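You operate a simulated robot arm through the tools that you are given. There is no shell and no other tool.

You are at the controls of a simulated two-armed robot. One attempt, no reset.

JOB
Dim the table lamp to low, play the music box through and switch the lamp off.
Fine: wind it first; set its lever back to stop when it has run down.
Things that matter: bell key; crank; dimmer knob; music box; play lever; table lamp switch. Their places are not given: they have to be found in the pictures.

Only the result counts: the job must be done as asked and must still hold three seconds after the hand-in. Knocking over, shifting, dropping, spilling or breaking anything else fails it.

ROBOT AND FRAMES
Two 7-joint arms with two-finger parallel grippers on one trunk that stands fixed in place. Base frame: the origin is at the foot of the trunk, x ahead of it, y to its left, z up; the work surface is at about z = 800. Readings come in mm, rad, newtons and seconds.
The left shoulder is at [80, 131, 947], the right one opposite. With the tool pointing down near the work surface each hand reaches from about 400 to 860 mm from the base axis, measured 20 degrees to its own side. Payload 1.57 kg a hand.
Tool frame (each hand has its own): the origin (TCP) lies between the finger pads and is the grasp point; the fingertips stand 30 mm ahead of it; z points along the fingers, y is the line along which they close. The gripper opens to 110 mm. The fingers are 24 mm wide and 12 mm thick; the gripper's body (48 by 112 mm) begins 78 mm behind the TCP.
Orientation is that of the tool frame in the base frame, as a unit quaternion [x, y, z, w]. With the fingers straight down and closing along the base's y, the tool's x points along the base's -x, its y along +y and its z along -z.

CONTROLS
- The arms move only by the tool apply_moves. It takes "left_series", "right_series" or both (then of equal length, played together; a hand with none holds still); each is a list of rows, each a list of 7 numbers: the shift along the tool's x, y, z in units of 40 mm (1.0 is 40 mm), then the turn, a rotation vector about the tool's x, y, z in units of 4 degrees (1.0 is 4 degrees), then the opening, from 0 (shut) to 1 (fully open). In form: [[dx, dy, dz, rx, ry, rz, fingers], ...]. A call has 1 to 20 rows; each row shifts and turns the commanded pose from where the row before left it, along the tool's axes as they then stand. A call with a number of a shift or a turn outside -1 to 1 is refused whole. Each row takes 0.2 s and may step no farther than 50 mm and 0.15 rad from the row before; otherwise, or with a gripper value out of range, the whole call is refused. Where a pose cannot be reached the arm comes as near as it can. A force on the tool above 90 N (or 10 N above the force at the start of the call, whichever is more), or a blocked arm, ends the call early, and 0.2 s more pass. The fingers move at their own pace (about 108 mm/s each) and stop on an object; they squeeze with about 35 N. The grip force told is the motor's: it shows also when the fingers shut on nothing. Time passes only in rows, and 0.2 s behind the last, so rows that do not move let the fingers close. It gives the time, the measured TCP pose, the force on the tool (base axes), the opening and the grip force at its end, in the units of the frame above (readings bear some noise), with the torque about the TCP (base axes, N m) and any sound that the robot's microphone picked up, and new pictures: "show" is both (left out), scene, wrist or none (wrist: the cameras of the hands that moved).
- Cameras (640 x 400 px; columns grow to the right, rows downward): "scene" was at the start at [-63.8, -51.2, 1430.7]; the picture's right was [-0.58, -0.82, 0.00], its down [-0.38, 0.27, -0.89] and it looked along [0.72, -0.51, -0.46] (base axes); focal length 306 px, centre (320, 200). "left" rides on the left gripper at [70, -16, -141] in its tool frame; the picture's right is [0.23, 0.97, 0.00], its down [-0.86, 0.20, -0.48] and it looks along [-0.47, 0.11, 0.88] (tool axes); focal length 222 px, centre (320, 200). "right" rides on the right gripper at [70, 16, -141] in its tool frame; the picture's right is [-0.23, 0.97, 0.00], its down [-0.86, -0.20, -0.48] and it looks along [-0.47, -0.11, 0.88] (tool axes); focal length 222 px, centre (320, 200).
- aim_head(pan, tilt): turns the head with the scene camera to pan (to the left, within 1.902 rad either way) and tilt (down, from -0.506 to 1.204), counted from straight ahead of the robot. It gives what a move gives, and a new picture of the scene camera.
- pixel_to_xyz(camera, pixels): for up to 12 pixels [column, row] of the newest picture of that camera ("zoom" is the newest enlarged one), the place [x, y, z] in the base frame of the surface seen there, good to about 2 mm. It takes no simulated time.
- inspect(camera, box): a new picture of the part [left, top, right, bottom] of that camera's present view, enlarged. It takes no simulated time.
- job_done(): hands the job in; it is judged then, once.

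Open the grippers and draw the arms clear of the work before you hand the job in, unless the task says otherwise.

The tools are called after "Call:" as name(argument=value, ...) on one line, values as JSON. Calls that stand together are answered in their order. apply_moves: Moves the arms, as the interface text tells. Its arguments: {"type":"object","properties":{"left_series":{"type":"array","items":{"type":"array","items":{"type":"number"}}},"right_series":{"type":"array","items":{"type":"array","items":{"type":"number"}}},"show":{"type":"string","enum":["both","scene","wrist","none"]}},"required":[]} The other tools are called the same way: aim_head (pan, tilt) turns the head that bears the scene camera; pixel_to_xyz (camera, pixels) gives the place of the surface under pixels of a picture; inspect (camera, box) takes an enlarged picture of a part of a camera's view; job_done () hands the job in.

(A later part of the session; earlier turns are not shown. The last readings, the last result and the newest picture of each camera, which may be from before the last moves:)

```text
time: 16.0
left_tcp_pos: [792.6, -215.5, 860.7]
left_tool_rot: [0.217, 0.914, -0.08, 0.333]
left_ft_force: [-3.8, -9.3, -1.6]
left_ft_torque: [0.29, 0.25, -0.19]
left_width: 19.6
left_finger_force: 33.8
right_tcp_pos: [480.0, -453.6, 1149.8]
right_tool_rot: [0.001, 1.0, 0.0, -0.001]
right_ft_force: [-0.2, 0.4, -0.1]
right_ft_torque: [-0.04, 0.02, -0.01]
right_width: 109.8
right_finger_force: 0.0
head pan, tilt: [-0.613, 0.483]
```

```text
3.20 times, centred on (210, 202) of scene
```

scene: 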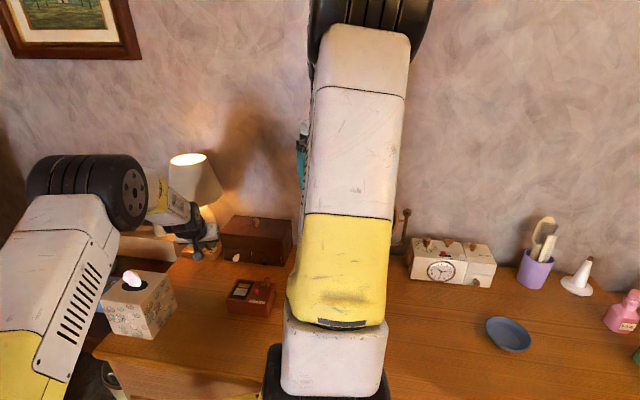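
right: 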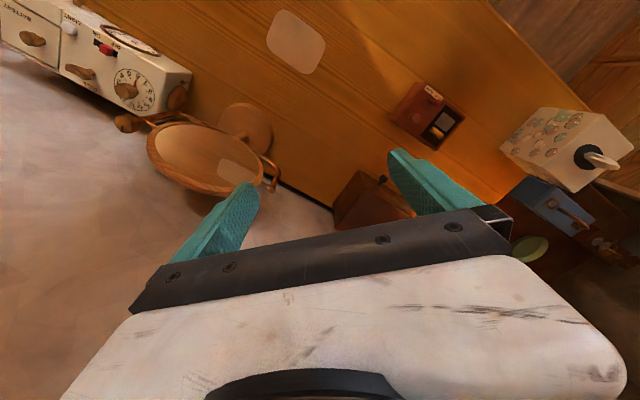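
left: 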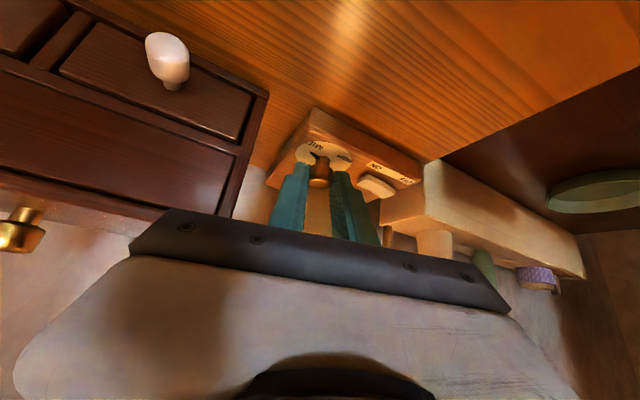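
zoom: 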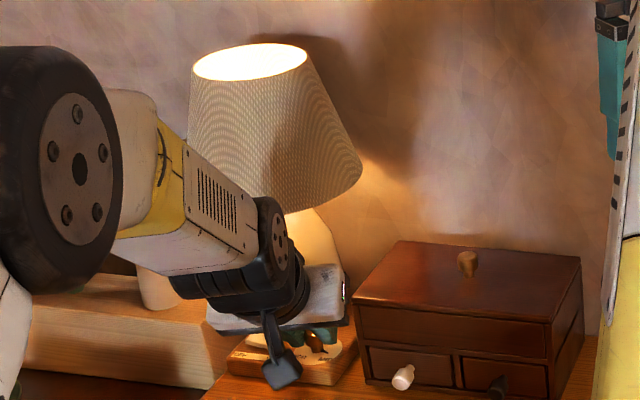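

Pointer is now past MID (≈206°) and lamp responds. Open slightly (30 mm to keep off the rocker), swing back 58° around the knob, and regrip.

Call:
apply_moves(left_series=[[0, 0, 0, 0, 0, 0, 0.27], [0, 0, 0, 0, 0, 0, 0.27], [-0.001, 0.032, 0.0009, 0.7797, 0, 0.9288, 0.27], [-0.001, 0.032, 0.0009, 0.7797, 0, 0.9288, 0.27], [-0.001, 0.032, 0.0009, 0.7797, 0, 0.9288, 0.27], [-0.001, 0.032, 0.0009, 0.7797, 0, 0.9288, 0.27], [-0.001, 0.032, 0.0009, 0.7797, 0, 0.9288, 0.27], [-0.001, 0.032, 0.0009, 0.7797, 0, 0.9288, 0.27], [-0.001, 0.032, 0.0009, 0.7797, 0, 0.9288, 0.27], [-0.001, 0.032, 0.0009, 0.7797, 0, 0.9288, 0.27], [-0.001, 0.032, 0.0009, 0.7797, 0, 0.9288, 0.27], [-0.001, 0.032, 0.0009, 0.7797, 0, 0.9288, 0.27], [-0.001, 0.032, 0.0009, 0.7797, 0, 0.9288, 0.27], [-0.001, 0.032, 0.0009, 0.7797, 0, 0.9288, 0.27], [0, 0, 0, 0, 0, 0, 0.27]], show="both")

Call:
inspect(camera="left", box=[250, 90, 410, 210])

```text
time: 19.2
left_tcp_pos: [803.3, -206.3, 860.6]
left_tool_rot: [0.635, 0.692, -0.232, 0.252]
left_ft_force: [-1.1, -0.6, -0.7]
left_ft_torque: [0.02, 0.05, -0.02]
left_width: 29.5
left_finger_force: 0.2
right_tcp_pos: [480.9, -452.4, 1148.3]
right_tool_rot: [0.0, 1.0, -0.001, 0.0]
right_ft_force: [0.1, -0.1, 0.1]
right_ft_torque: [-0.02, -0.01, 0.01]
right_width: 110.1
right_finger_force: 0.0
head pan, tilt: [-0.613, 0.483]
```

scene: 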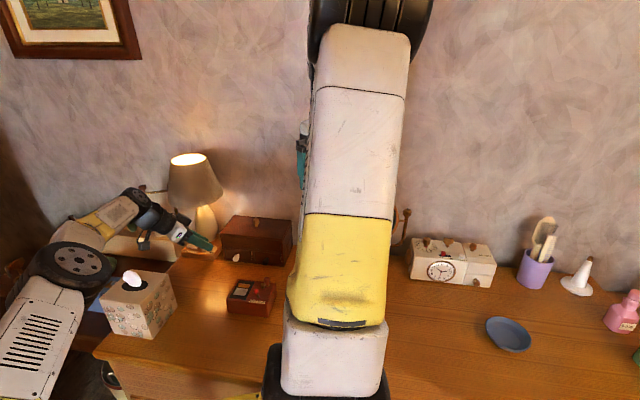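
left: 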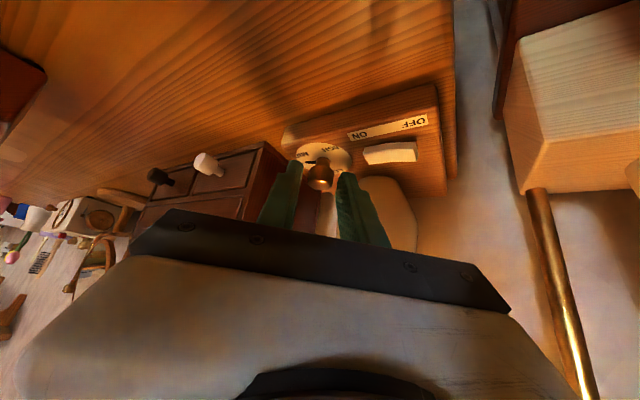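

```text
3.33 times, centred on (330, 150) of left
```

zoom: 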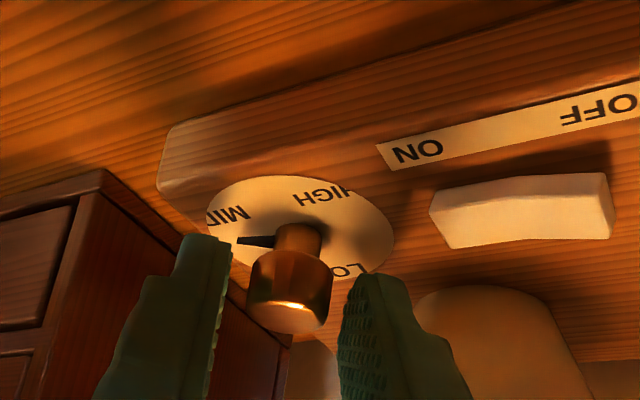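

The pointer tip (240,240) is past MID. Regrip and turn another 58°.

Call:
apply_moves(left_series=[[0, 0.025, 0, 0, 0, 0, 0.27], [0, 0, 0, 0, 0, 0, 0], [0, 0, 0, 0, 0, 0, 0], [-0.001, -0.032, 0.0009, -0.7797, 0, -0.9288, 0], [-0.001, -0.032, 0.0009, -0.7797, 0, -0.9288, 0], [-0.001, -0.032, 0.0009, -0.7797, 0, -0.9288, 0], [-0.001, -0.032, 0.0009, -0.7797, 0, -0.9288, 0], [-0.001, -0.032, 0.0009, -0.7797, 0, -0.9288, 0], [-0.001, -0.032, 0.0009, -0.7797, 0, -0.9288, 0], [-0.001, -0.032, 0.0009, -0.7797, 0, -0.9288, 0], [-0.001, -0.032, 0.0009, -0.7797, 0, -0.9288, 0], [-0.001, -0.032, 0.0009, -0.7797, 0, -0.9288, 0], [-0.001, -0.032, 0.0009, -0.7797, 0, -0.9288, 0], [-0.001, -0.032, 0.0009, -0.7797, 0, -0.9288, 0], [-0.001, -0.032, 0.0009, -0.7797, 0, -0.9288, 0]], show="both")

Call:
inspect(camera="left", box=[250, 90, 410, 210])

```text
time: 22.4
left_tcp_pos: [791.2, -216.0, 860.3]
left_tool_rot: [0.218, 0.914, -0.08, 0.333]
left_ft_force: [-12.3, -12.6, -1.0]
left_ft_torque: [0.01, 0.11, -0.27]
left_width: 19.6
left_finger_force: 33.7
right_tcp_pos: [480.2, -452.7, 1148.1]
right_tool_rot: [-0.001, 1.0, 0.0, 0.001]
right_ft_force: [-0.3, -1.1, -0.3]
right_ft_torque: [0.02, -0.01, 0.03]
right_width: 110.0
right_finger_force: 0.0
head pan, tilt: [-0.613, 0.483]
```

scene: 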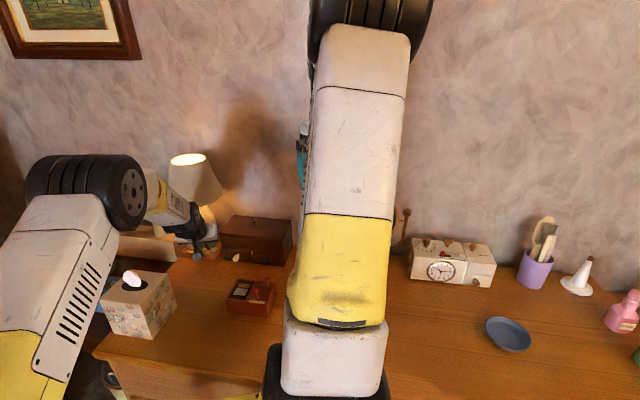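
left: 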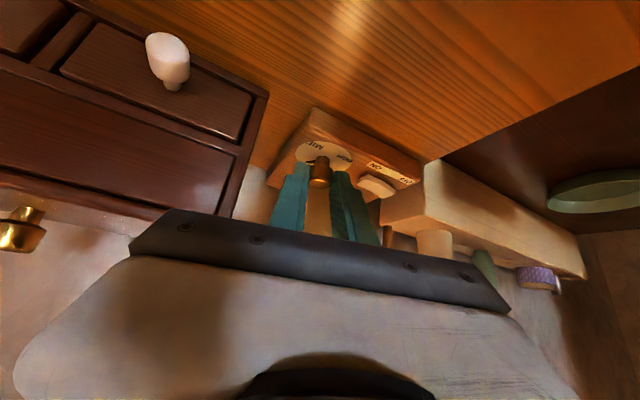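

```text
3.33 times, centred on (330, 150) of left
```

zoom: 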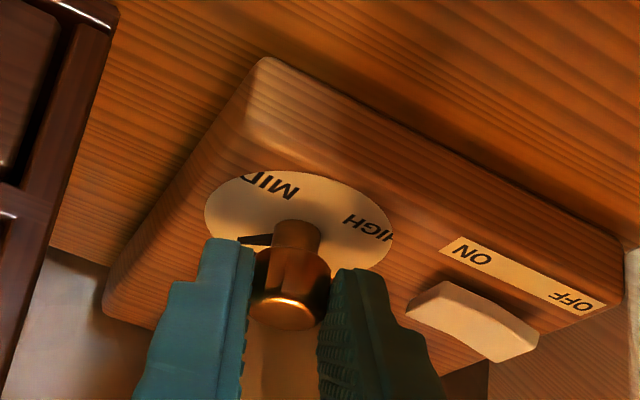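

The spike now points left in the picture at (245,240). Measure its tip to know the angle.

Call:
pixel_to_xyz(camera="zoom", pixels=[[244, 239], [252, 240], [262, 240], [272, 238], [295, 225], [290, 310]])

Call:
inspect(camera="left", box=[295, 130, 350, 180])

Call:
inspect(camera="scene", box=[180, 220, 230, 260])

```text
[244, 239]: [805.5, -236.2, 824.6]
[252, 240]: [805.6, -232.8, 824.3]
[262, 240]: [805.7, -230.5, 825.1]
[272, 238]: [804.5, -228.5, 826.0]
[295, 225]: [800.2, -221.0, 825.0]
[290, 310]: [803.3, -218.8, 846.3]
```

```text
8.00 times, centred on (322, 155) of left
```

zoom: 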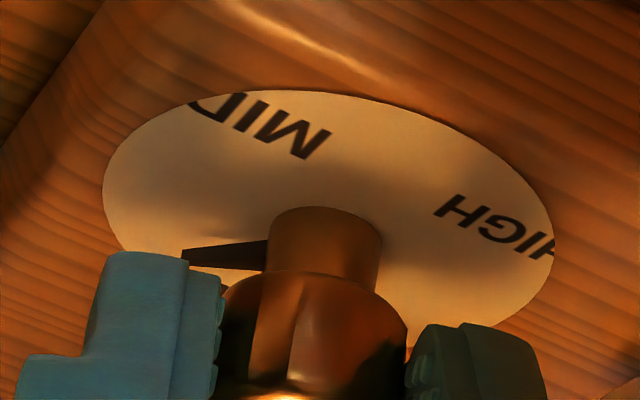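

```text
10.00 times, centred on (205, 240) of scene
```

zoom: 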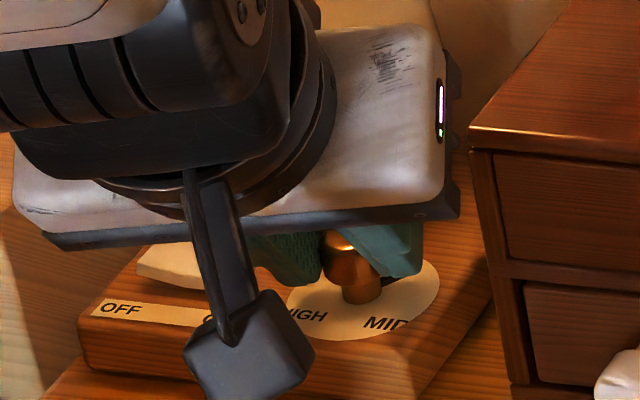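

Pointer is at ≈268°; LOW at ≈317° needs ≈48° more. Release, swing back and look before the third stroke.

Call:
apply_moves(left_series=[[0, 0, 0, 0, 0, 0, 0.27], [0, 0, 0, 0, 0, 0, 0.27], [-0.001, 0.032, 0.0009, 0.7797, 0, 0.9288, 0.27], [-0.001, 0.032, 0.0009, 0.7797, 0, 0.9288, 0.27], [-0.001, 0.032, 0.0009, 0.7797, 0, 0.9288, 0.27], [-0.001, 0.032, 0.0009, 0.7797, 0, 0.9288, 0.27], [-0.001, 0.032, 0.0009, 0.7797, 0, 0.9288, 0.27], [-0.001, 0.032, 0.0009, 0.7797, 0, 0.9288, 0.27], [-0.001, 0.032, 0.0009, 0.7797, 0, 0.9288, 0.27], [-0.001, 0.032, 0.0009, 0.7797, 0, 0.9288, 0.27], [-0.001, 0.032, 0.0009, 0.7797, 0, 0.9288, 0.27], [-0.001, 0.032, 0.0009, 0.7797, 0, 0.9288, 0.27], [-0.001, 0.032, 0.0009, 0.7797, 0, 0.9288, 0.27], [-0.001, 0.032, 0.0009, 0.7797, 0, 0.9288, 0.27], [0, 0, 0, 0, 0, 0, 0.27]], show="wrist")

Call:
inspect(camera="left", box=[290, 130, 370, 190])

Call:
inspect(camera="scene", box=[160, 140, 260, 265])

```text
time: 25.6
left_tcp_pos: [804.7, -204.7, 860.9]
left_tool_rot: [0.636, 0.692, -0.232, 0.251]
left_ft_force: [-0.4, -0.2, -0.8]
left_ft_torque: [0.01, 0.02, 0.0]
left_width: 29.8
left_finger_force: 0.0
right_tcp_pos: [480.7, -452.4, 1149.7]
right_tool_rot: [0.0, 1.0, 0.0, 0.0]
right_ft_force: [-0.4, 0.3, 0.4]
right_ft_torque: [0.02, 0.01, -0.02]
right_width: 109.8
right_finger_force: 0.1
head pan, tilt: [-0.613, 0.483]
```

left: 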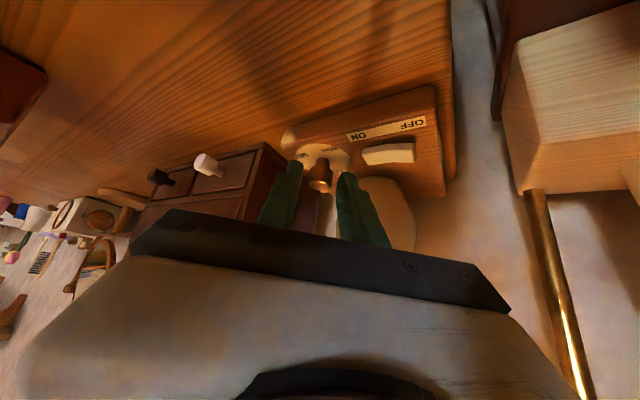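

```text
6.67 times, centred on (330, 160) of left
```

zoom: 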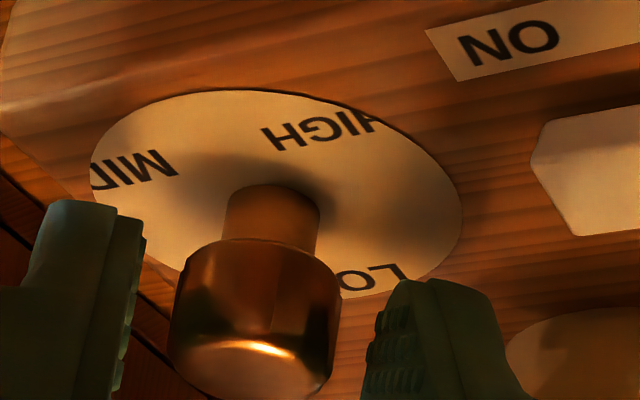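

```text
3.20 times, centred on (210, 202) of scene
```

zoom: 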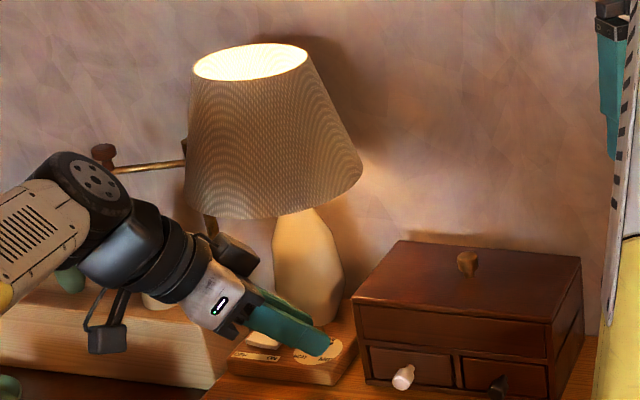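

The lamp is visibly dimmer. Regrip (small position correction) and turn 48° more toward LOW.

Call:
apply_moves(left_series=[[-0.02, 0, 0.04, 0, 0, 0, 0.27], [0, 0, 0, 0, 0, 0, 0], [0, 0, 0, 0, 0, 0, 0], [-0.001, -0.032, 0.0009, -0.7797, 0, -0.9288, 0], [-0.001, -0.032, 0.0009, -0.7797, 0, -0.9288, 0], [-0.001, -0.032, 0.0009, -0.7797, 0, -0.9288, 0], [-0.001, -0.032, 0.0009, -0.7797, 0, -0.9288, 0], [-0.001, -0.032, 0.0009, -0.7797, 0, -0.9288, 0], [-0.001, -0.032, 0.0009, -0.7797, 0, -0.9288, 0], [-0.001, -0.032, 0.0009, -0.7797, 0, -0.9288, 0], [-0.001, -0.032, 0.0009, -0.7797, 0, -0.9288, 0]], show="both")

Call:
inspect(camera="left", box=[290, 130, 370, 190])

Call:
inspect(camera="scene", box=[160, 140, 260, 265])

```text
time: 28.0
left_tcp_pos: [794.7, -210.7, 859.9]
left_tool_rot: [0.368, 0.865, -0.135, 0.314]
left_ft_force: [-8.6, -2.5, 0.4]
left_ft_torque: [0.51, 0.12, -0.14]
left_width: 19.8
left_finger_force: 33.2
right_tcp_pos: [480.3, -452.9, 1149.5]
right_tool_rot: [0.0, 1.0, 0.001, 0.0]
right_ft_force: [0.7, 0.1, -0.2]
right_ft_torque: [0.0, 0.01, 0.0]
right_width: 110.2
right_finger_force: 0.1
head pan, tilt: [-0.613, 0.483]
```

scene: 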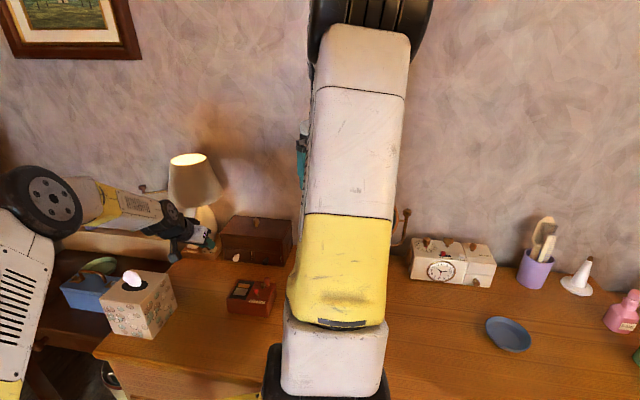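
left: 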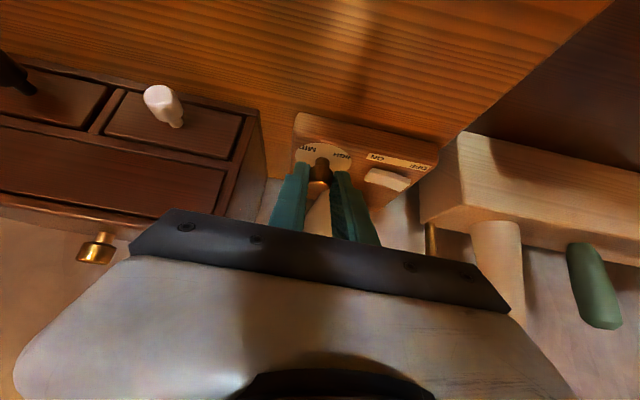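

```text
6.67 times, centred on (330, 160) of left
```

zoom: 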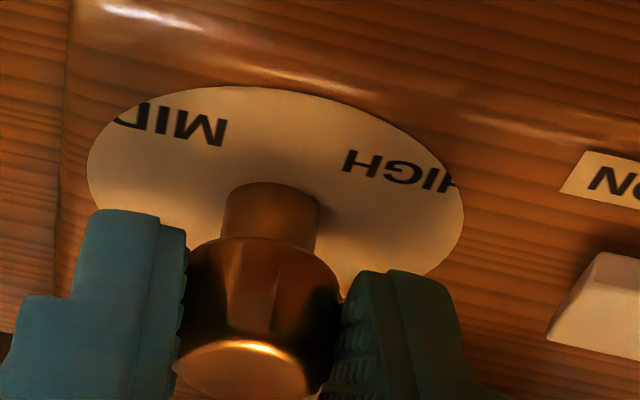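

```text
3.20 times, centred on (210, 202) of scene
```

zoom: 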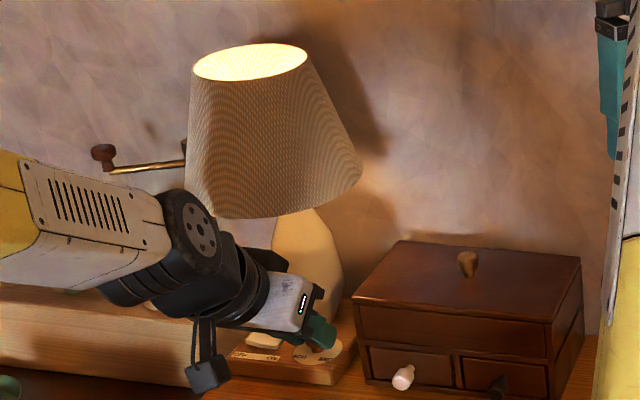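

Pointer should be ≈307° now, hidden behind the shaft. Two more steps bring it to LOW (≈317°).

Call:
apply_moves(left_series=[[-0.001, -0.032, 0.0009, -0.7797, 0, -0.9288, 0], [-0.001, -0.032, 0.0009, -0.7797, 0, -0.9288, 0]], show="both")

Call:
inspect(camera="scene", box=[160, 140, 260, 265])

```text
time: 28.6
left_tcp_pos: [792.1, -213.6, 858.8]
left_tool_rot: [0.293, 0.893, -0.108, 0.324]
left_ft_force: [-9.9, -5.9, 0.9]
left_ft_torque: [0.16, 0.45, -0.26]
left_width: 19.8
left_finger_force: 33.2
right_tcp_pos: [481.0, -452.7, 1149.3]
right_tool_rot: [0.0, 1.0, 0.001, 0.0]
right_ft_force: [0.9, 0.5, -0.2]
right_ft_torque: [-0.01, -0.01, -0.03]
right_width: 109.9
right_finger_force: 0.2
head pan, tilt: [-0.613, 0.483]
```

scene: 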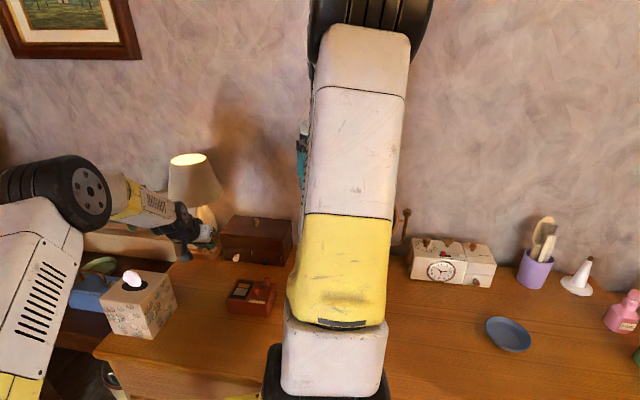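
left: 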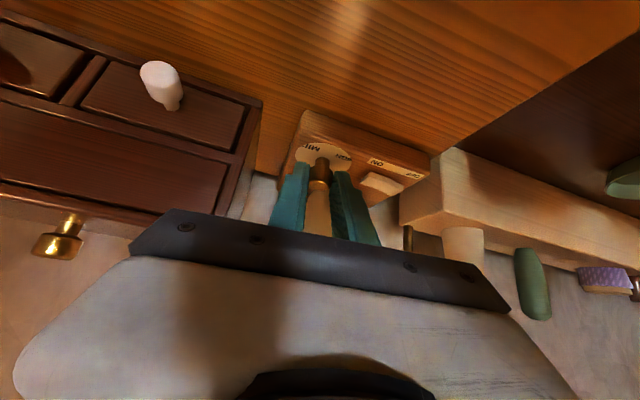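

```text
3.20 times, centred on (210, 202) of scene
```

zoom: 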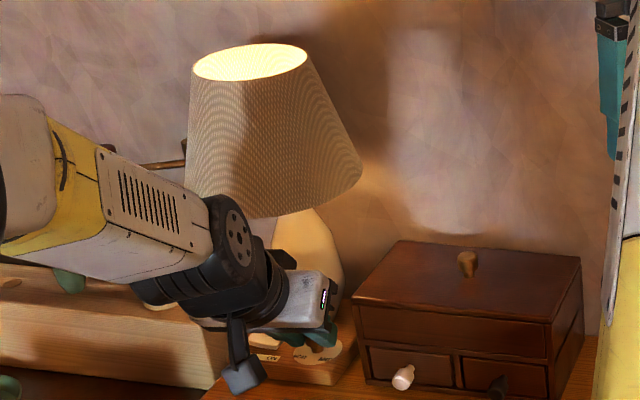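

Release the knob, and back off along the tool axis to look at the dial.

Call:
apply_moves(left_series=[[0, 0, 0, 0, 0, 0, 0.27], [0, 0, 0, 0, 0, 0, 0.27], [0, 0, -0.9, 0, 0, 0, 0.27], [0, 0, -0.9, 0, 0, 0, 0.27], [-0.001, 0, 0.0, 0.7797, 0, 0.9288, 0.27], [-0.001, 0, 0.0, 0.7797, 0, 0.9288, 0.27], [-0.001, 0, 0.0, 0.7797, 0, 0.9288, 0.27], [-0.001, 0, 0.0, 0.7797, 0, 0.9288, 0.27], [-0.001, 0, 0.0, 0.7797, 0, 0.9288, 0.27], [-0.001, 0, 0.0, 0.7797, 0, 0.9288, 0.27], [-0.001, 0, 0.0, 0.7797, 0, 0.9288, 0.27], [-0.001, 0, 0.0, 0.7797, 0, 0.9288, 0.27], [-0.001, 0, 0.0, 0.7797, 0, 0.9288, 0.27], [-0.001, 0, 0.0, 0.7797, 0, 0.9288, 0.27], [0, 0, 0, 0, 0, 0, 0.27]], show="both")

Call:
inspect(camera="scene", box=[160, 140, 260, 265])

```text
time: 31.8
left_tcp_pos: [755.8, -184.4, 914.4]
left_tool_rot: [0.636, 0.692, -0.231, 0.251]
left_ft_force: [0.8, -0.4, 0.2]
left_ft_torque: [0.05, 0.0, -0.03]
left_width: 29.7
left_finger_force: 0.0
right_tcp_pos: [480.8, -452.7, 1148.7]
right_tool_rot: [0.001, 1.0, 0.0, 0.0]
right_ft_force: [-0.7, -0.4, -0.3]
right_ft_torque: [0.0, 0.02, -0.01]
right_width: 110.1
right_finger_force: 0.1
head pan, tilt: [-0.613, 0.483]
```

scene: 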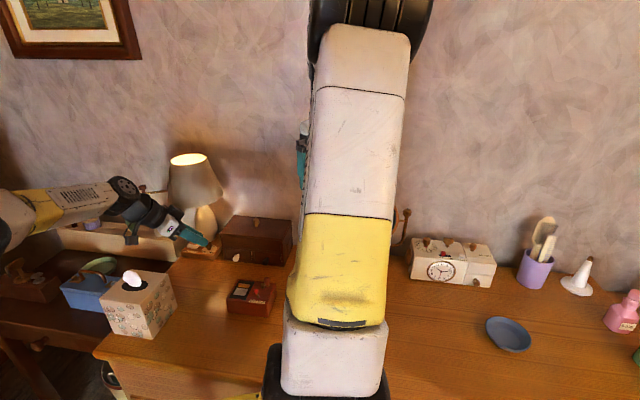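
left: 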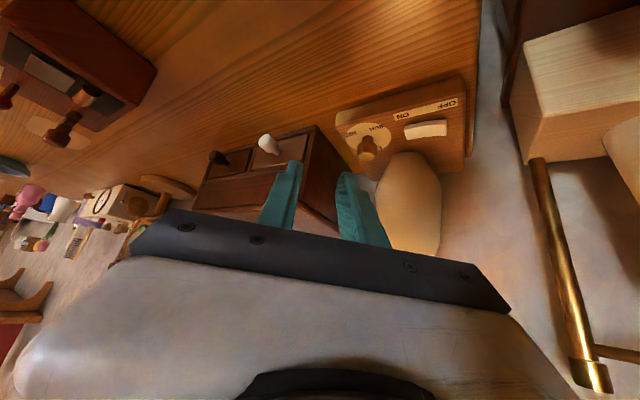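

```text
3.20 times, centred on (210, 202) of scene
```

zoom: 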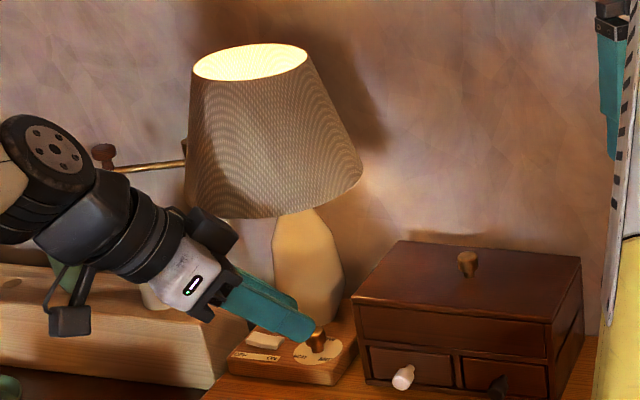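

The lamp is dim now. Zoom in on the dial to find the spike.

Call:
inspect(camera="left", box=[325, 105, 415, 175])

Call:
inspect(camera="scene", box=[190, 228, 230, 260])

```text
5.71 times, centred on (370, 140) of left
```

zoom: 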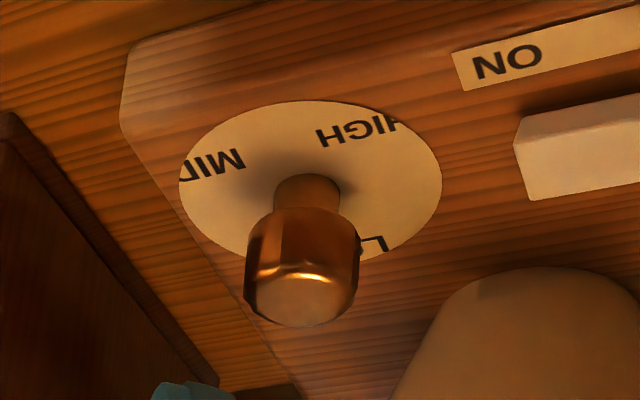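

```text
12.50 times, centred on (210, 244) of scene
```

zoom: 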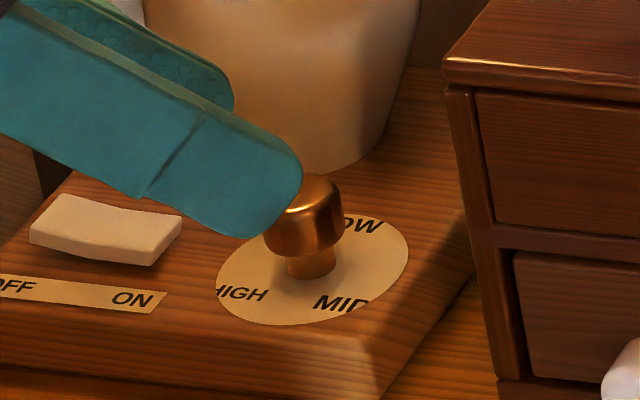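

The spike is hidden behind the cap from here, consistent with pointing back. To verify, I retreat 42 mm and move around to the left side (heading -105°) for a side view.

Call:
apply_moves(left_series=[[0, 0, -1, 0, 0, 0, 0.27], [0.1375, 0.955, -0.1, 0, 0, 0, 0.27], [0.1375, 0.955, -0.1, 0, 0, 0, 0.27], [0, 0, 0, 0.804, 0, 0.9575, 0.27], [0, 0, 0, 0.804, 0, 0.9575, 0.27], [0, 0, 0, 0.804, 0, 0.9575, 0.27], [0, 0, 0, 0.804, 0, 0.9575, 0.27], [0, 0, 0, 0, 0, 0, 0.27]], show="both")

Call:
inspect(camera="left", box=[270, 90, 390, 180])

```text
time: 33.6
left_tcp_pos: [770.7, -121.8, 938.0]
left_tool_rot: [0.746, 0.571, -0.272, 0.208]
left_ft_force: [-0.4, 0.1, 1.5]
left_ft_torque: [0.03, -0.03, -0.01]
left_width: 29.8
left_finger_force: 0.1
left hand out of reach, approached as far as the arm can: row 3, 4, 5, 6, 7
right_tcp_pos: [480.4, -452.4, 1149.1]
right_tool_rot: [0.0, 1.0, 0.0, 0.0]
right_ft_force: [-0.4, 0.1, -0.5]
right_ft_torque: [0.02, 0.0, 0.04]
right_width: 109.6
right_finger_force: 0.1
head pan, tilt: [-0.613, 0.483]
```

scene: 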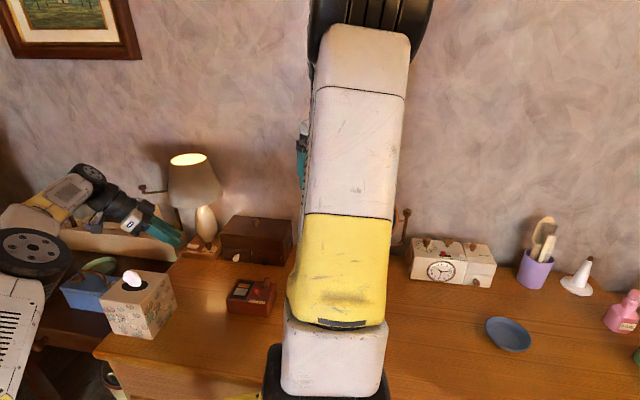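
left: 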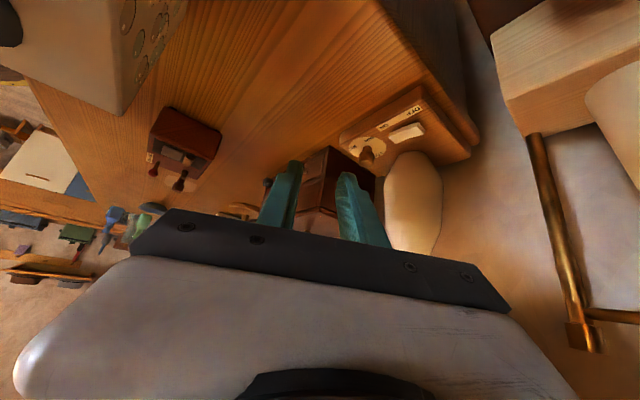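

```text
4.44 times, centred on (330, 135) of left
```

zoom: 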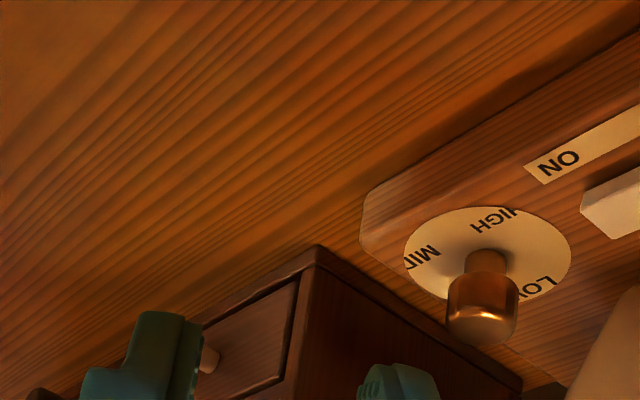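

This pose wasn't fully reachable, but I have a view. Zoom in on the dial.

Call:
inspect(camera="left", box=[340, 130, 385, 165])

Call:
inspect(camera="scene", box=[190, 228, 230, 260])

```text
11.43 times, centred on (362, 148) of left
```

zoom: 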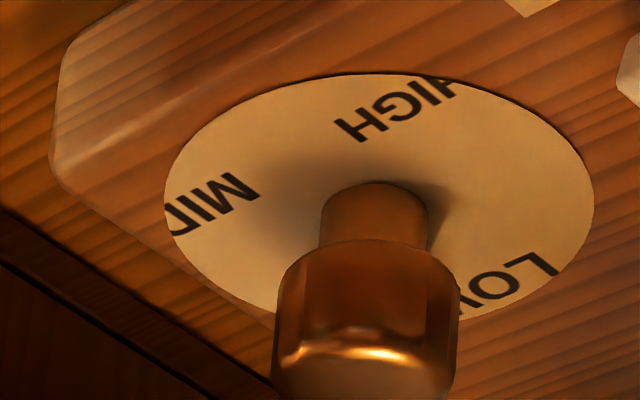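

```text
12.50 times, centred on (210, 244) of scene
```

zoom: 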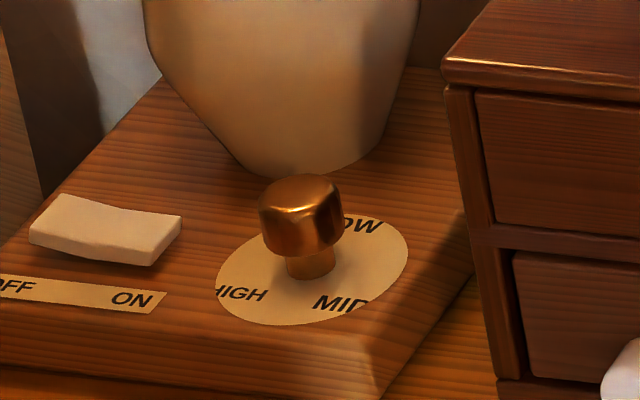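

The spike is hidden from both azimuths 93° and 169°, which confines it to ≈305–317° – right at LOW. I measure the label letters once more to confirm LOW's exact direction.

Call:
pixel_to_xyz(camera="zoom", pixels=[[345, 222], [383, 226], [217, 290], [407, 255], [365, 217], [300, 324], [240, 294], [343, 302], [312, 265], [300, 190]])

Call:
inspect(camera="left", box=[340, 130, 385, 165])

```text
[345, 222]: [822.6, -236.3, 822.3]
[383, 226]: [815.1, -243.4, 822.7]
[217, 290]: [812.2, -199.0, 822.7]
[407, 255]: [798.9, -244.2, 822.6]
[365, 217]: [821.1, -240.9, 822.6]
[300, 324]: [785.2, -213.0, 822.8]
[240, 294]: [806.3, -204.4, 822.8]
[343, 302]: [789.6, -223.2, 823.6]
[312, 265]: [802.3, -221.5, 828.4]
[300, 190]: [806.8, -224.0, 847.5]
```

```text
11.43 times, centred on (362, 148) of left
```

zoom: 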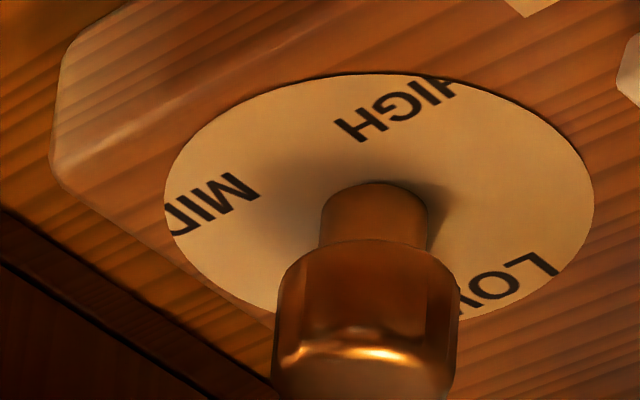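

Call:
pixel_to_xyz(camera="zoom", pixels=[[537, 265], [500, 287], [466, 303], [237, 188], [212, 203], [185, 220], [358, 128], [400, 105], [425, 93], [441, 86], [380, 76], [170, 200]])

```text
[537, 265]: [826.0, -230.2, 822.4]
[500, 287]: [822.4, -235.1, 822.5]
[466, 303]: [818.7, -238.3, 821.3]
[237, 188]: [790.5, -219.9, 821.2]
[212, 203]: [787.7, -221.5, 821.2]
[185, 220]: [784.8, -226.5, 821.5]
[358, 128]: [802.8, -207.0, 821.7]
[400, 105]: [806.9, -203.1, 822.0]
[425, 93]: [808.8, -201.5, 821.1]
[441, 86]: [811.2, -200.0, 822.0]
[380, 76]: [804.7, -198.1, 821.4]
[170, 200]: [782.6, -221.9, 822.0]
```

LOW is at ≈316–319°, my pointer estimate ≈313–316°. I'll verify with the right-hand camera from the front-right. First swing the left hand back to heading -45° and retreat; and check what lies under the right hand's path.

Call:
apply_moves(left_series=[[0, 0, -0.6, 0, 0, 0, 0.27], [0, 0, -0.6, 0, 0, 0, 0.27], [0, 0, -0.6, -0.804, 0, -0.9575, 0.27], [0, 0, -0.6, -0.804, 0, -0.9575, 0.27], [0, 0, 0, -0.804, 0, -0.9575, 0.27], [0, 0, 0, -0.804, 0, -0.9575, 0.27], [0, 0, 0, -0.804, 0, -0.9575, 0.27], [0, 0, 0, -0.804, 0, -0.9575, 0.27], [0, 0, 0, -0.804, 0, -0.9575, 0.27], [0, 0, 0, -0.804, 0, -0.9575, 0.27], [0, 0, 0, -0.804, 0, -0.9575, 0.27], [0, 0, 0, -0.804, 0, -0.9575, 0.27], [0, 0, 0, -0.804, 0, -0.9575, 0.27], [0, 0, 0, -0.804, 0, -0.9575, 0.27]], show="both")

Call:
pixel_to_xyz(camera="right", pixels=[[210, 150], [265, 185], [245, 125], [155, 120], [128, 122], [60, 40], [130, 90], [180, 95], [430, 110], [340, 195], [270, 160], [165, 170]])

```text
time: 36.6
left_tcp_pos: [781.2, -60.9, 1009.5]
left_tool_rot: [0.358, 0.869, -0.131, 0.316]
left_ft_force: [-0.4, 0.2, 0.5]
left_ft_torque: [0.0, -0.01, -0.02]
left_width: 29.5
left_finger_force: 0.0
left hand out of reach, approached as far as the arm can: row 2
right_tcp_pos: [480.5, -452.5, 1148.7]
right_tool_rot: [-0.001, 1.0, 0.0, 0.0]
right_ft_force: [0.5, -0.7, 0.1]
right_ft_torque: [0.02, 0.02, 0.0]
right_width: 109.9
right_finger_force: 0.0
head pan, tilt: [-0.613, 0.483]
```

scene: 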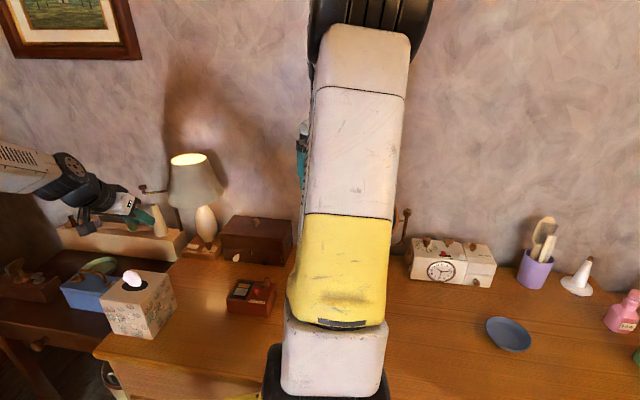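
left: 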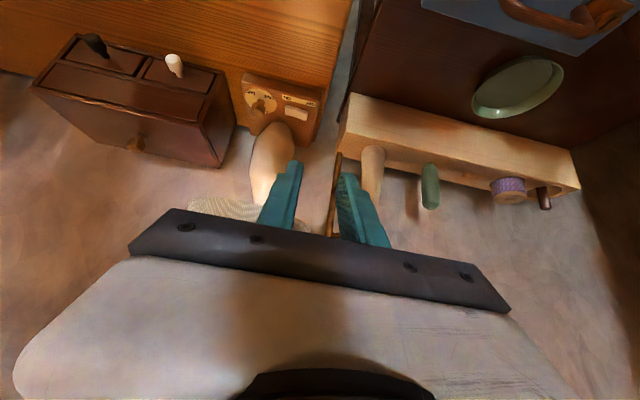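

```text
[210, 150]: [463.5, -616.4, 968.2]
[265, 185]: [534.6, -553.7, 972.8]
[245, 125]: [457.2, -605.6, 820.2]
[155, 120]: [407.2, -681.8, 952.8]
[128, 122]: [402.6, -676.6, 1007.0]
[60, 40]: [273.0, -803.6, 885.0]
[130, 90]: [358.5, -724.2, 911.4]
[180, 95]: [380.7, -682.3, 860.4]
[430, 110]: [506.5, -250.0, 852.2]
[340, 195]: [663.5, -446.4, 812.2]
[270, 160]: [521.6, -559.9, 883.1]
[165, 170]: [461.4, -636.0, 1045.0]
```

Left hand is clear of the shade. Move it further back-left while rotating the right hand (yaw +25°, tilt 22°) at its present high position.

Call:
apply_moves(left_series=[[0.524, 0.177, -0.766, 0, 0, 0, 0.27], [0.524, 0.177, -0.766, 0, 0, 0, 0.27], [0.524, 0.177, -0.766, 0, 0, 0, 0.27], [0.524, 0.177, -0.766, 0, 0, 0, 0.27], [0, 0, 0, 0, 0, 0, 0.27], [0, 0, 0, 0, 0, 0, 0.27], [0, 0, 0, 0, 0, 0, 0.27], [0, 0, 0, 0, 0, 0, 0.27], [0, 0, 0, 0, 0, 0, 0.27], [0, 0, 0, 0, 0, 0, 0.27], [0, 0, 0, 0, 0, 0, 0.27], [0, 0, 0, 0, 0, 0, 0.27], [0, 0, 0, 0, 0, 0, 0.27]], right_series=[[0, 0, 0, 0, 0, -0.893, 0.3], [0, 0, 0, 0, 0, -0.893, 0.3], [0, 0, 0, 0, 0, -0.893, 0.3], [0, 0, 0, 0, 0, -0.893, 0.3], [0, 0, 0, 0, 0, -0.893, 0.3], [0, 0, 0, 0, 0, -0.893, 0.3], [0, 0, 0, 0, 0, -0.893, 0.3], [0, 0, 0, 0, -0.9167, 0, 0.3], [0, 0, 0, 0, -0.9167, 0, 0.3], [0, 0, 0, 0, -0.9167, 0, 0.3], [0, 0, 0, 0, -0.9167, 0, 0.3], [0, 0, 0, 0, -0.9167, 0, 0.3], [0, 0, 0, 0, -0.9167, 0, 0.3]], show="scene")

Call:
apply_moves(right_series=[[-0.518, 0.174, 0.867, 0, 0, 0, 0.3], [-0.518, 0.174, 0.867, 0, 0, 0, 0.3], [-0.518, 0.174, 0.867, 0, 0, 0, 0.3], [-0.518, 0.174, 0.867, 0, 0, 0, 0.3], [-0.518, 0.174, 0.867, 0, 0, 0, 0.3], [-0.518, 0.174, 0.867, 0, 0, 0, 0.3], [-0.518, 0.174, 0.867, 0, 0, 0, 0.3], [-0.518, 0.174, 0.867, 0, 0, 0, 0.3], [0, 0, 0, 0, 0, 0, 0.3]], show="both")

```text
time: 39.4
left_tcp_pos: [698.8, 59.8, 1050.5]
left_tool_rot: [0.36, 0.868, -0.131, 0.316]
left_ft_force: [1.0, 0.5, -0.7]
left_ft_torque: [-0.03, -0.01, -0.04]
left_width: 29.5
left_finger_force: 0.1
right_tcp_pos: [481.0, -454.0, 1149.5]
right_tool_rot: [-0.212, 0.958, 0.041, 0.187]
right_ft_force: [-0.1, 0.1, -0.4]
right_ft_torque: [-0.01, -0.01, 0.0]
right_width: 33.1
right_finger_force: 0.0
head pan, tilt: [-0.613, 0.483]
```

scene: 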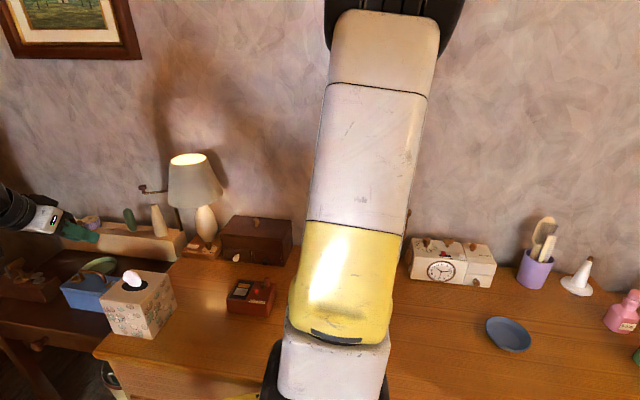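

```text
time: 41.4
left_tcp_pos: [699.2, 60.1, 1051.8]
left_tool_rot: [0.359, 0.868, -0.131, 0.317]
left_ft_force: [0.3, 0.3, -0.1]
left_ft_torque: [0.02, -0.01, 0.0]
left_width: 29.5
left_finger_force: 0.0
right_tcp_pos: [690.3, -292.6, 953.7]
right_tool_rot: [-0.213, 0.958, 0.042, 0.187]
right_ft_force: [0.6, 0.5, -0.2]
right_ft_torque: [0.01, 0.04, 0.03]
right_width: 32.9
right_finger_force: 0.0
head pan, tilt: [-0.613, 0.483]
```

scene: 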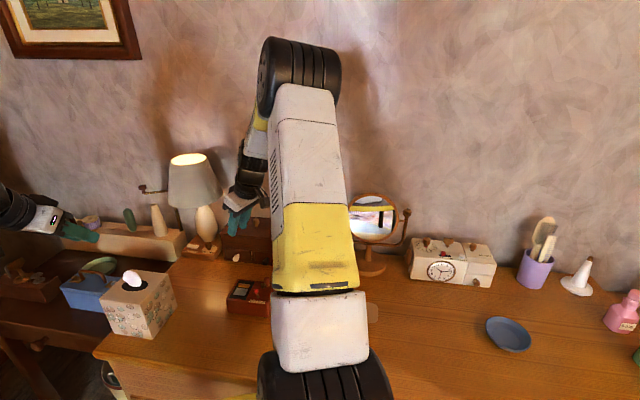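
right: 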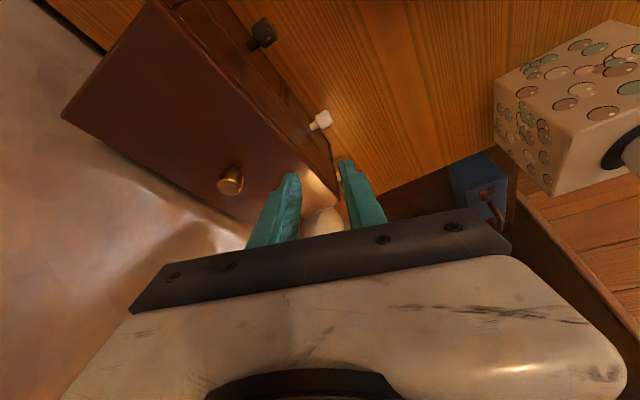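

The knob should lie near (350,200), perhaps hidden by the right-hand finger. Zoom in there.

Call:
inspect(camera="right", box=[270, 140, 410, 240])

```text
4.00 times, centred on (340, 190) of right
```

zoom: 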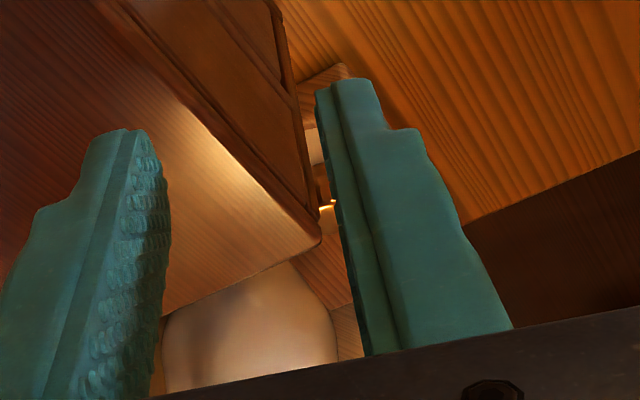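

The knob is just peeking at (325,205 in zoom). Open the right fingers fully and shift 40 mm along tool +y for a clear view.

Call:
apply_moves(right_series=[[0, 0.5, 0, 0, 0, 0, 1], [0, 0.5, 0, 0, 0, 0, 1], [0, 0, 0, 0, 0, 0, 1]], show="wrist")

Call:
inspect(camera="right", box=[290, 150, 390, 220])

```text
time: 42.2
left_tcp_pos: [699.9, 58.8, 1050.8]
left_tool_rot: [0.359, 0.868, -0.131, 0.316]
left_ft_force: [0.1, 0.6, -0.9]
left_ft_torque: [0.0, 0.05, 0.0]
left_width: 29.7
left_finger_force: 0.0
right_tcp_pos: [673.9, -256.7, 953.7]
right_tool_rot: [-0.213, 0.958, 0.042, 0.186]
right_ft_force: [0.2, -0.1, 0.1]
right_ft_torque: [-0.03, 0.0, 0.0]
right_width: 110.0
right_finger_force: 0.0
head pan, tilt: [-0.613, 0.483]
```

right: 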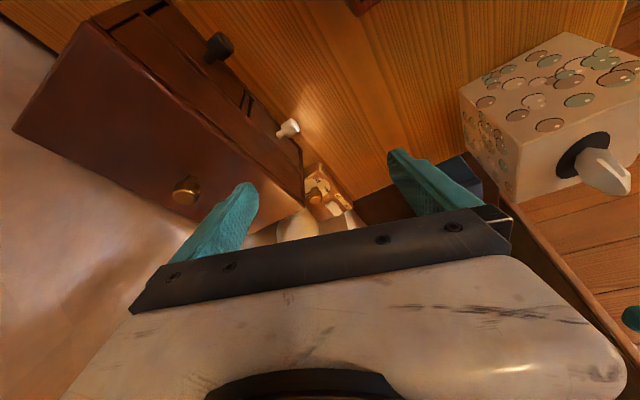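

```text
5.71 times, centred on (340, 185) of right
```

zoom: 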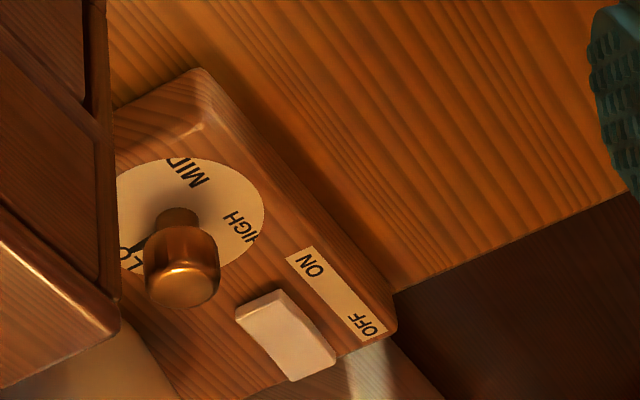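

Now the dial shows; a dark tip seems to appear at (142,245). Zoom tighter.

Call:
inspect(camera="right", box=[305, 172, 341, 206])

```text
11.76 times, centred on (323, 189) of right
```

zoom: 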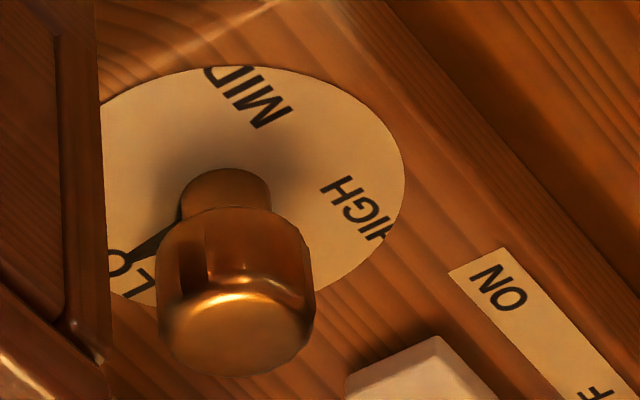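

The spike points at the O of LOW. Measure its tip and the letters.

Call:
pixel_to_xyz(camera="zoom", pixels=[[137, 254], [148, 246], [165, 233], [118, 262], [138, 285], [240, 320], [222, 190], [268, 115], [343, 187]])

```text
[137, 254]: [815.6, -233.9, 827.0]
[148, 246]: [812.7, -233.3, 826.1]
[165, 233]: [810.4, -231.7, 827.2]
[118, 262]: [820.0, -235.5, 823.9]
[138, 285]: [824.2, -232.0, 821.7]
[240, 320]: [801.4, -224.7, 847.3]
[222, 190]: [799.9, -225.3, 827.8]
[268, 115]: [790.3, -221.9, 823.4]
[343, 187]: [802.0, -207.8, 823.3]
```

The tip is at ≈(815.6,-233.9), about 309–313°, a few degrees short of LOW's centre (≈317°). Take a higher zoom for a more exact reading.

Call:
inspect(camera="right", box=[308, 184, 328, 200])

```text
16.00 times, centred on (318, 192) of right
```

zoom: 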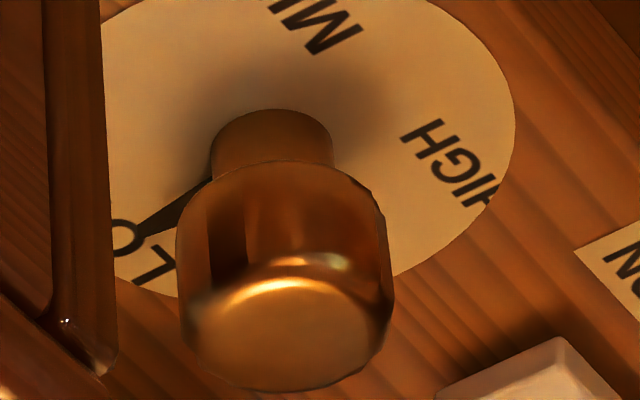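

The spike's tip points right at the O of LOW, so the dimmer is set to LOW. Now retreat the right hand from the lamp and straighten it, then yaw it to match the music box (long axis at 45°).

Call:
apply_moves(right_series=[[0.29, 0.264, -0.79, 0, 0, 0, 0.5], [0.29, 0.264, -0.79, 0, 0, 0, 0.5], [0.29, 0.264, -0.79, 0, 0, 0, 0.5], [0.29, 0.264, -0.79, 0, 0, 0, 0.5], [0, 0, 0, 0, 0.9167, 0, 0.5], [0, 0, 0, 0, 0.9167, 0, 0.5], [0, 0, 0, 0, 0.9167, 0, 0.5], [0, 0, 0, 0, 0.9167, 0, 0.5], [0, 0, 0, 0, 0.9167, 0, 0.5], [0, 0, 0, 0, 0.9167, 0, 0.5]], show="none")

Call:
apply_moves(right_series=[[0, 0, 0, 0, 0, 0.9722, 0.5], [0, 0, 0, 0, 0, 0.9722, 0.5], [0, 0, 0, 0, 0, 0.9722, 0.5], [0, 0, 0, 0, 0, 0.9722, 0.5], [0, 0, 0, 0, 0, 0.9722, 0.5], [0, 0, 0, 0, 0, 0.9722, 0.5], [0, 0, 0, 0, 0, 0.9722, 0.5], [0, 0, 0, 0, 0, 0.9722, 0.5], [0, 0, 0, 0, 0, 0.9722, 0.5], [0, 0, 0, 0, 0, 0.9722, 0.5], [0, 0, 0, 0, 0, 0.9722, 0.5], [0, 0, 0, 0, 0, 0.9722, 0.5], [0, 0, 0, 0, 0, 0.9722, 0.5], [0, 0, 0, 0, 0, 0.9722, 0.5], [0, 0, 0, 0, 0, 0.9722, 0.5], [0, 0, 0, 0, 0, 0.9722, 0.5], [0, 0, 0, 0, 0, 0.9722, 0.5], [0, 0, 0, 0, 0, 0.9722, 0.5]], show="both")

```text
time: 44.4
left_tcp_pos: [699.5, 60.5, 1051.1]
left_tool_rot: [0.36, 0.868, -0.131, 0.315]
left_ft_force: [0.5, 0.1, 0.1]
left_ft_torque: [0.01, 0.0, -0.02]
left_width: 30.0
left_finger_force: 0.1
right_tcp_pos: [574.6, -257.5, 1054.2]
right_tool_rot: [-0.215, 0.977, 0.0, -0.001]
right_ft_force: [-0.3, -0.8, 0.4]
right_ft_torque: [0.03, -0.04, 0.01]
right_width: 55.2
right_finger_force: 0.0
head pan, tilt: [-0.613, 0.483]
```

```text
time: 48.2
left_tcp_pos: [700.0, 59.9, 1051.3]
left_tool_rot: [0.359, 0.868, -0.13, 0.316]
left_ft_force: [-0.8, 0.6, 0.2]
left_ft_torque: [-0.01, 0.01, 0.0]
left_width: 29.8
left_finger_force: 0.0
right_tcp_pos: [573.5, -257.2, 1053.7]
right_tool_rot: [0.384, 0.923, 0.001, 0.0]
right_ft_force: [-0.7, 0.7, -0.7]
right_ft_torque: [-0.03, -0.01, -0.01]
right_width: 55.0
right_finger_force: 0.1
head pan, tilt: [-0.613, 0.483]
```

scene: 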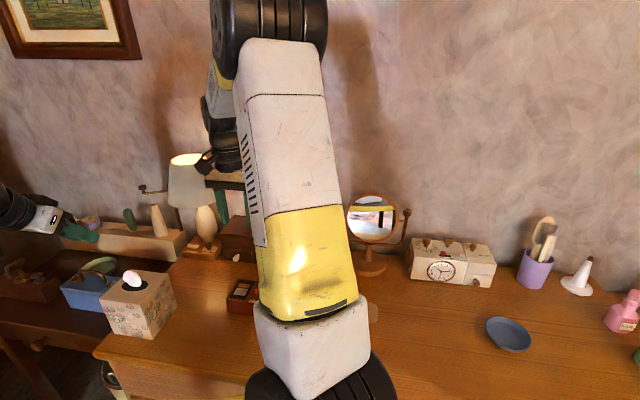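
right: 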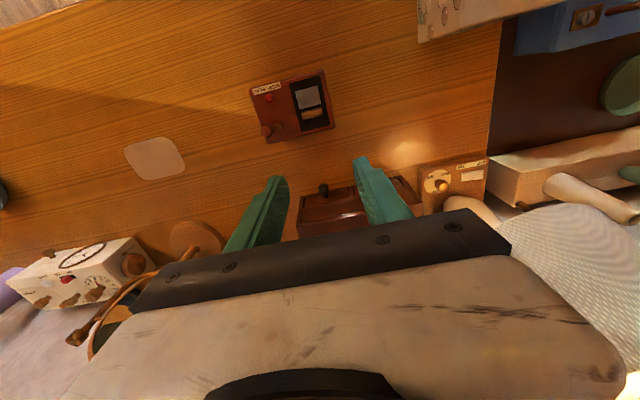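

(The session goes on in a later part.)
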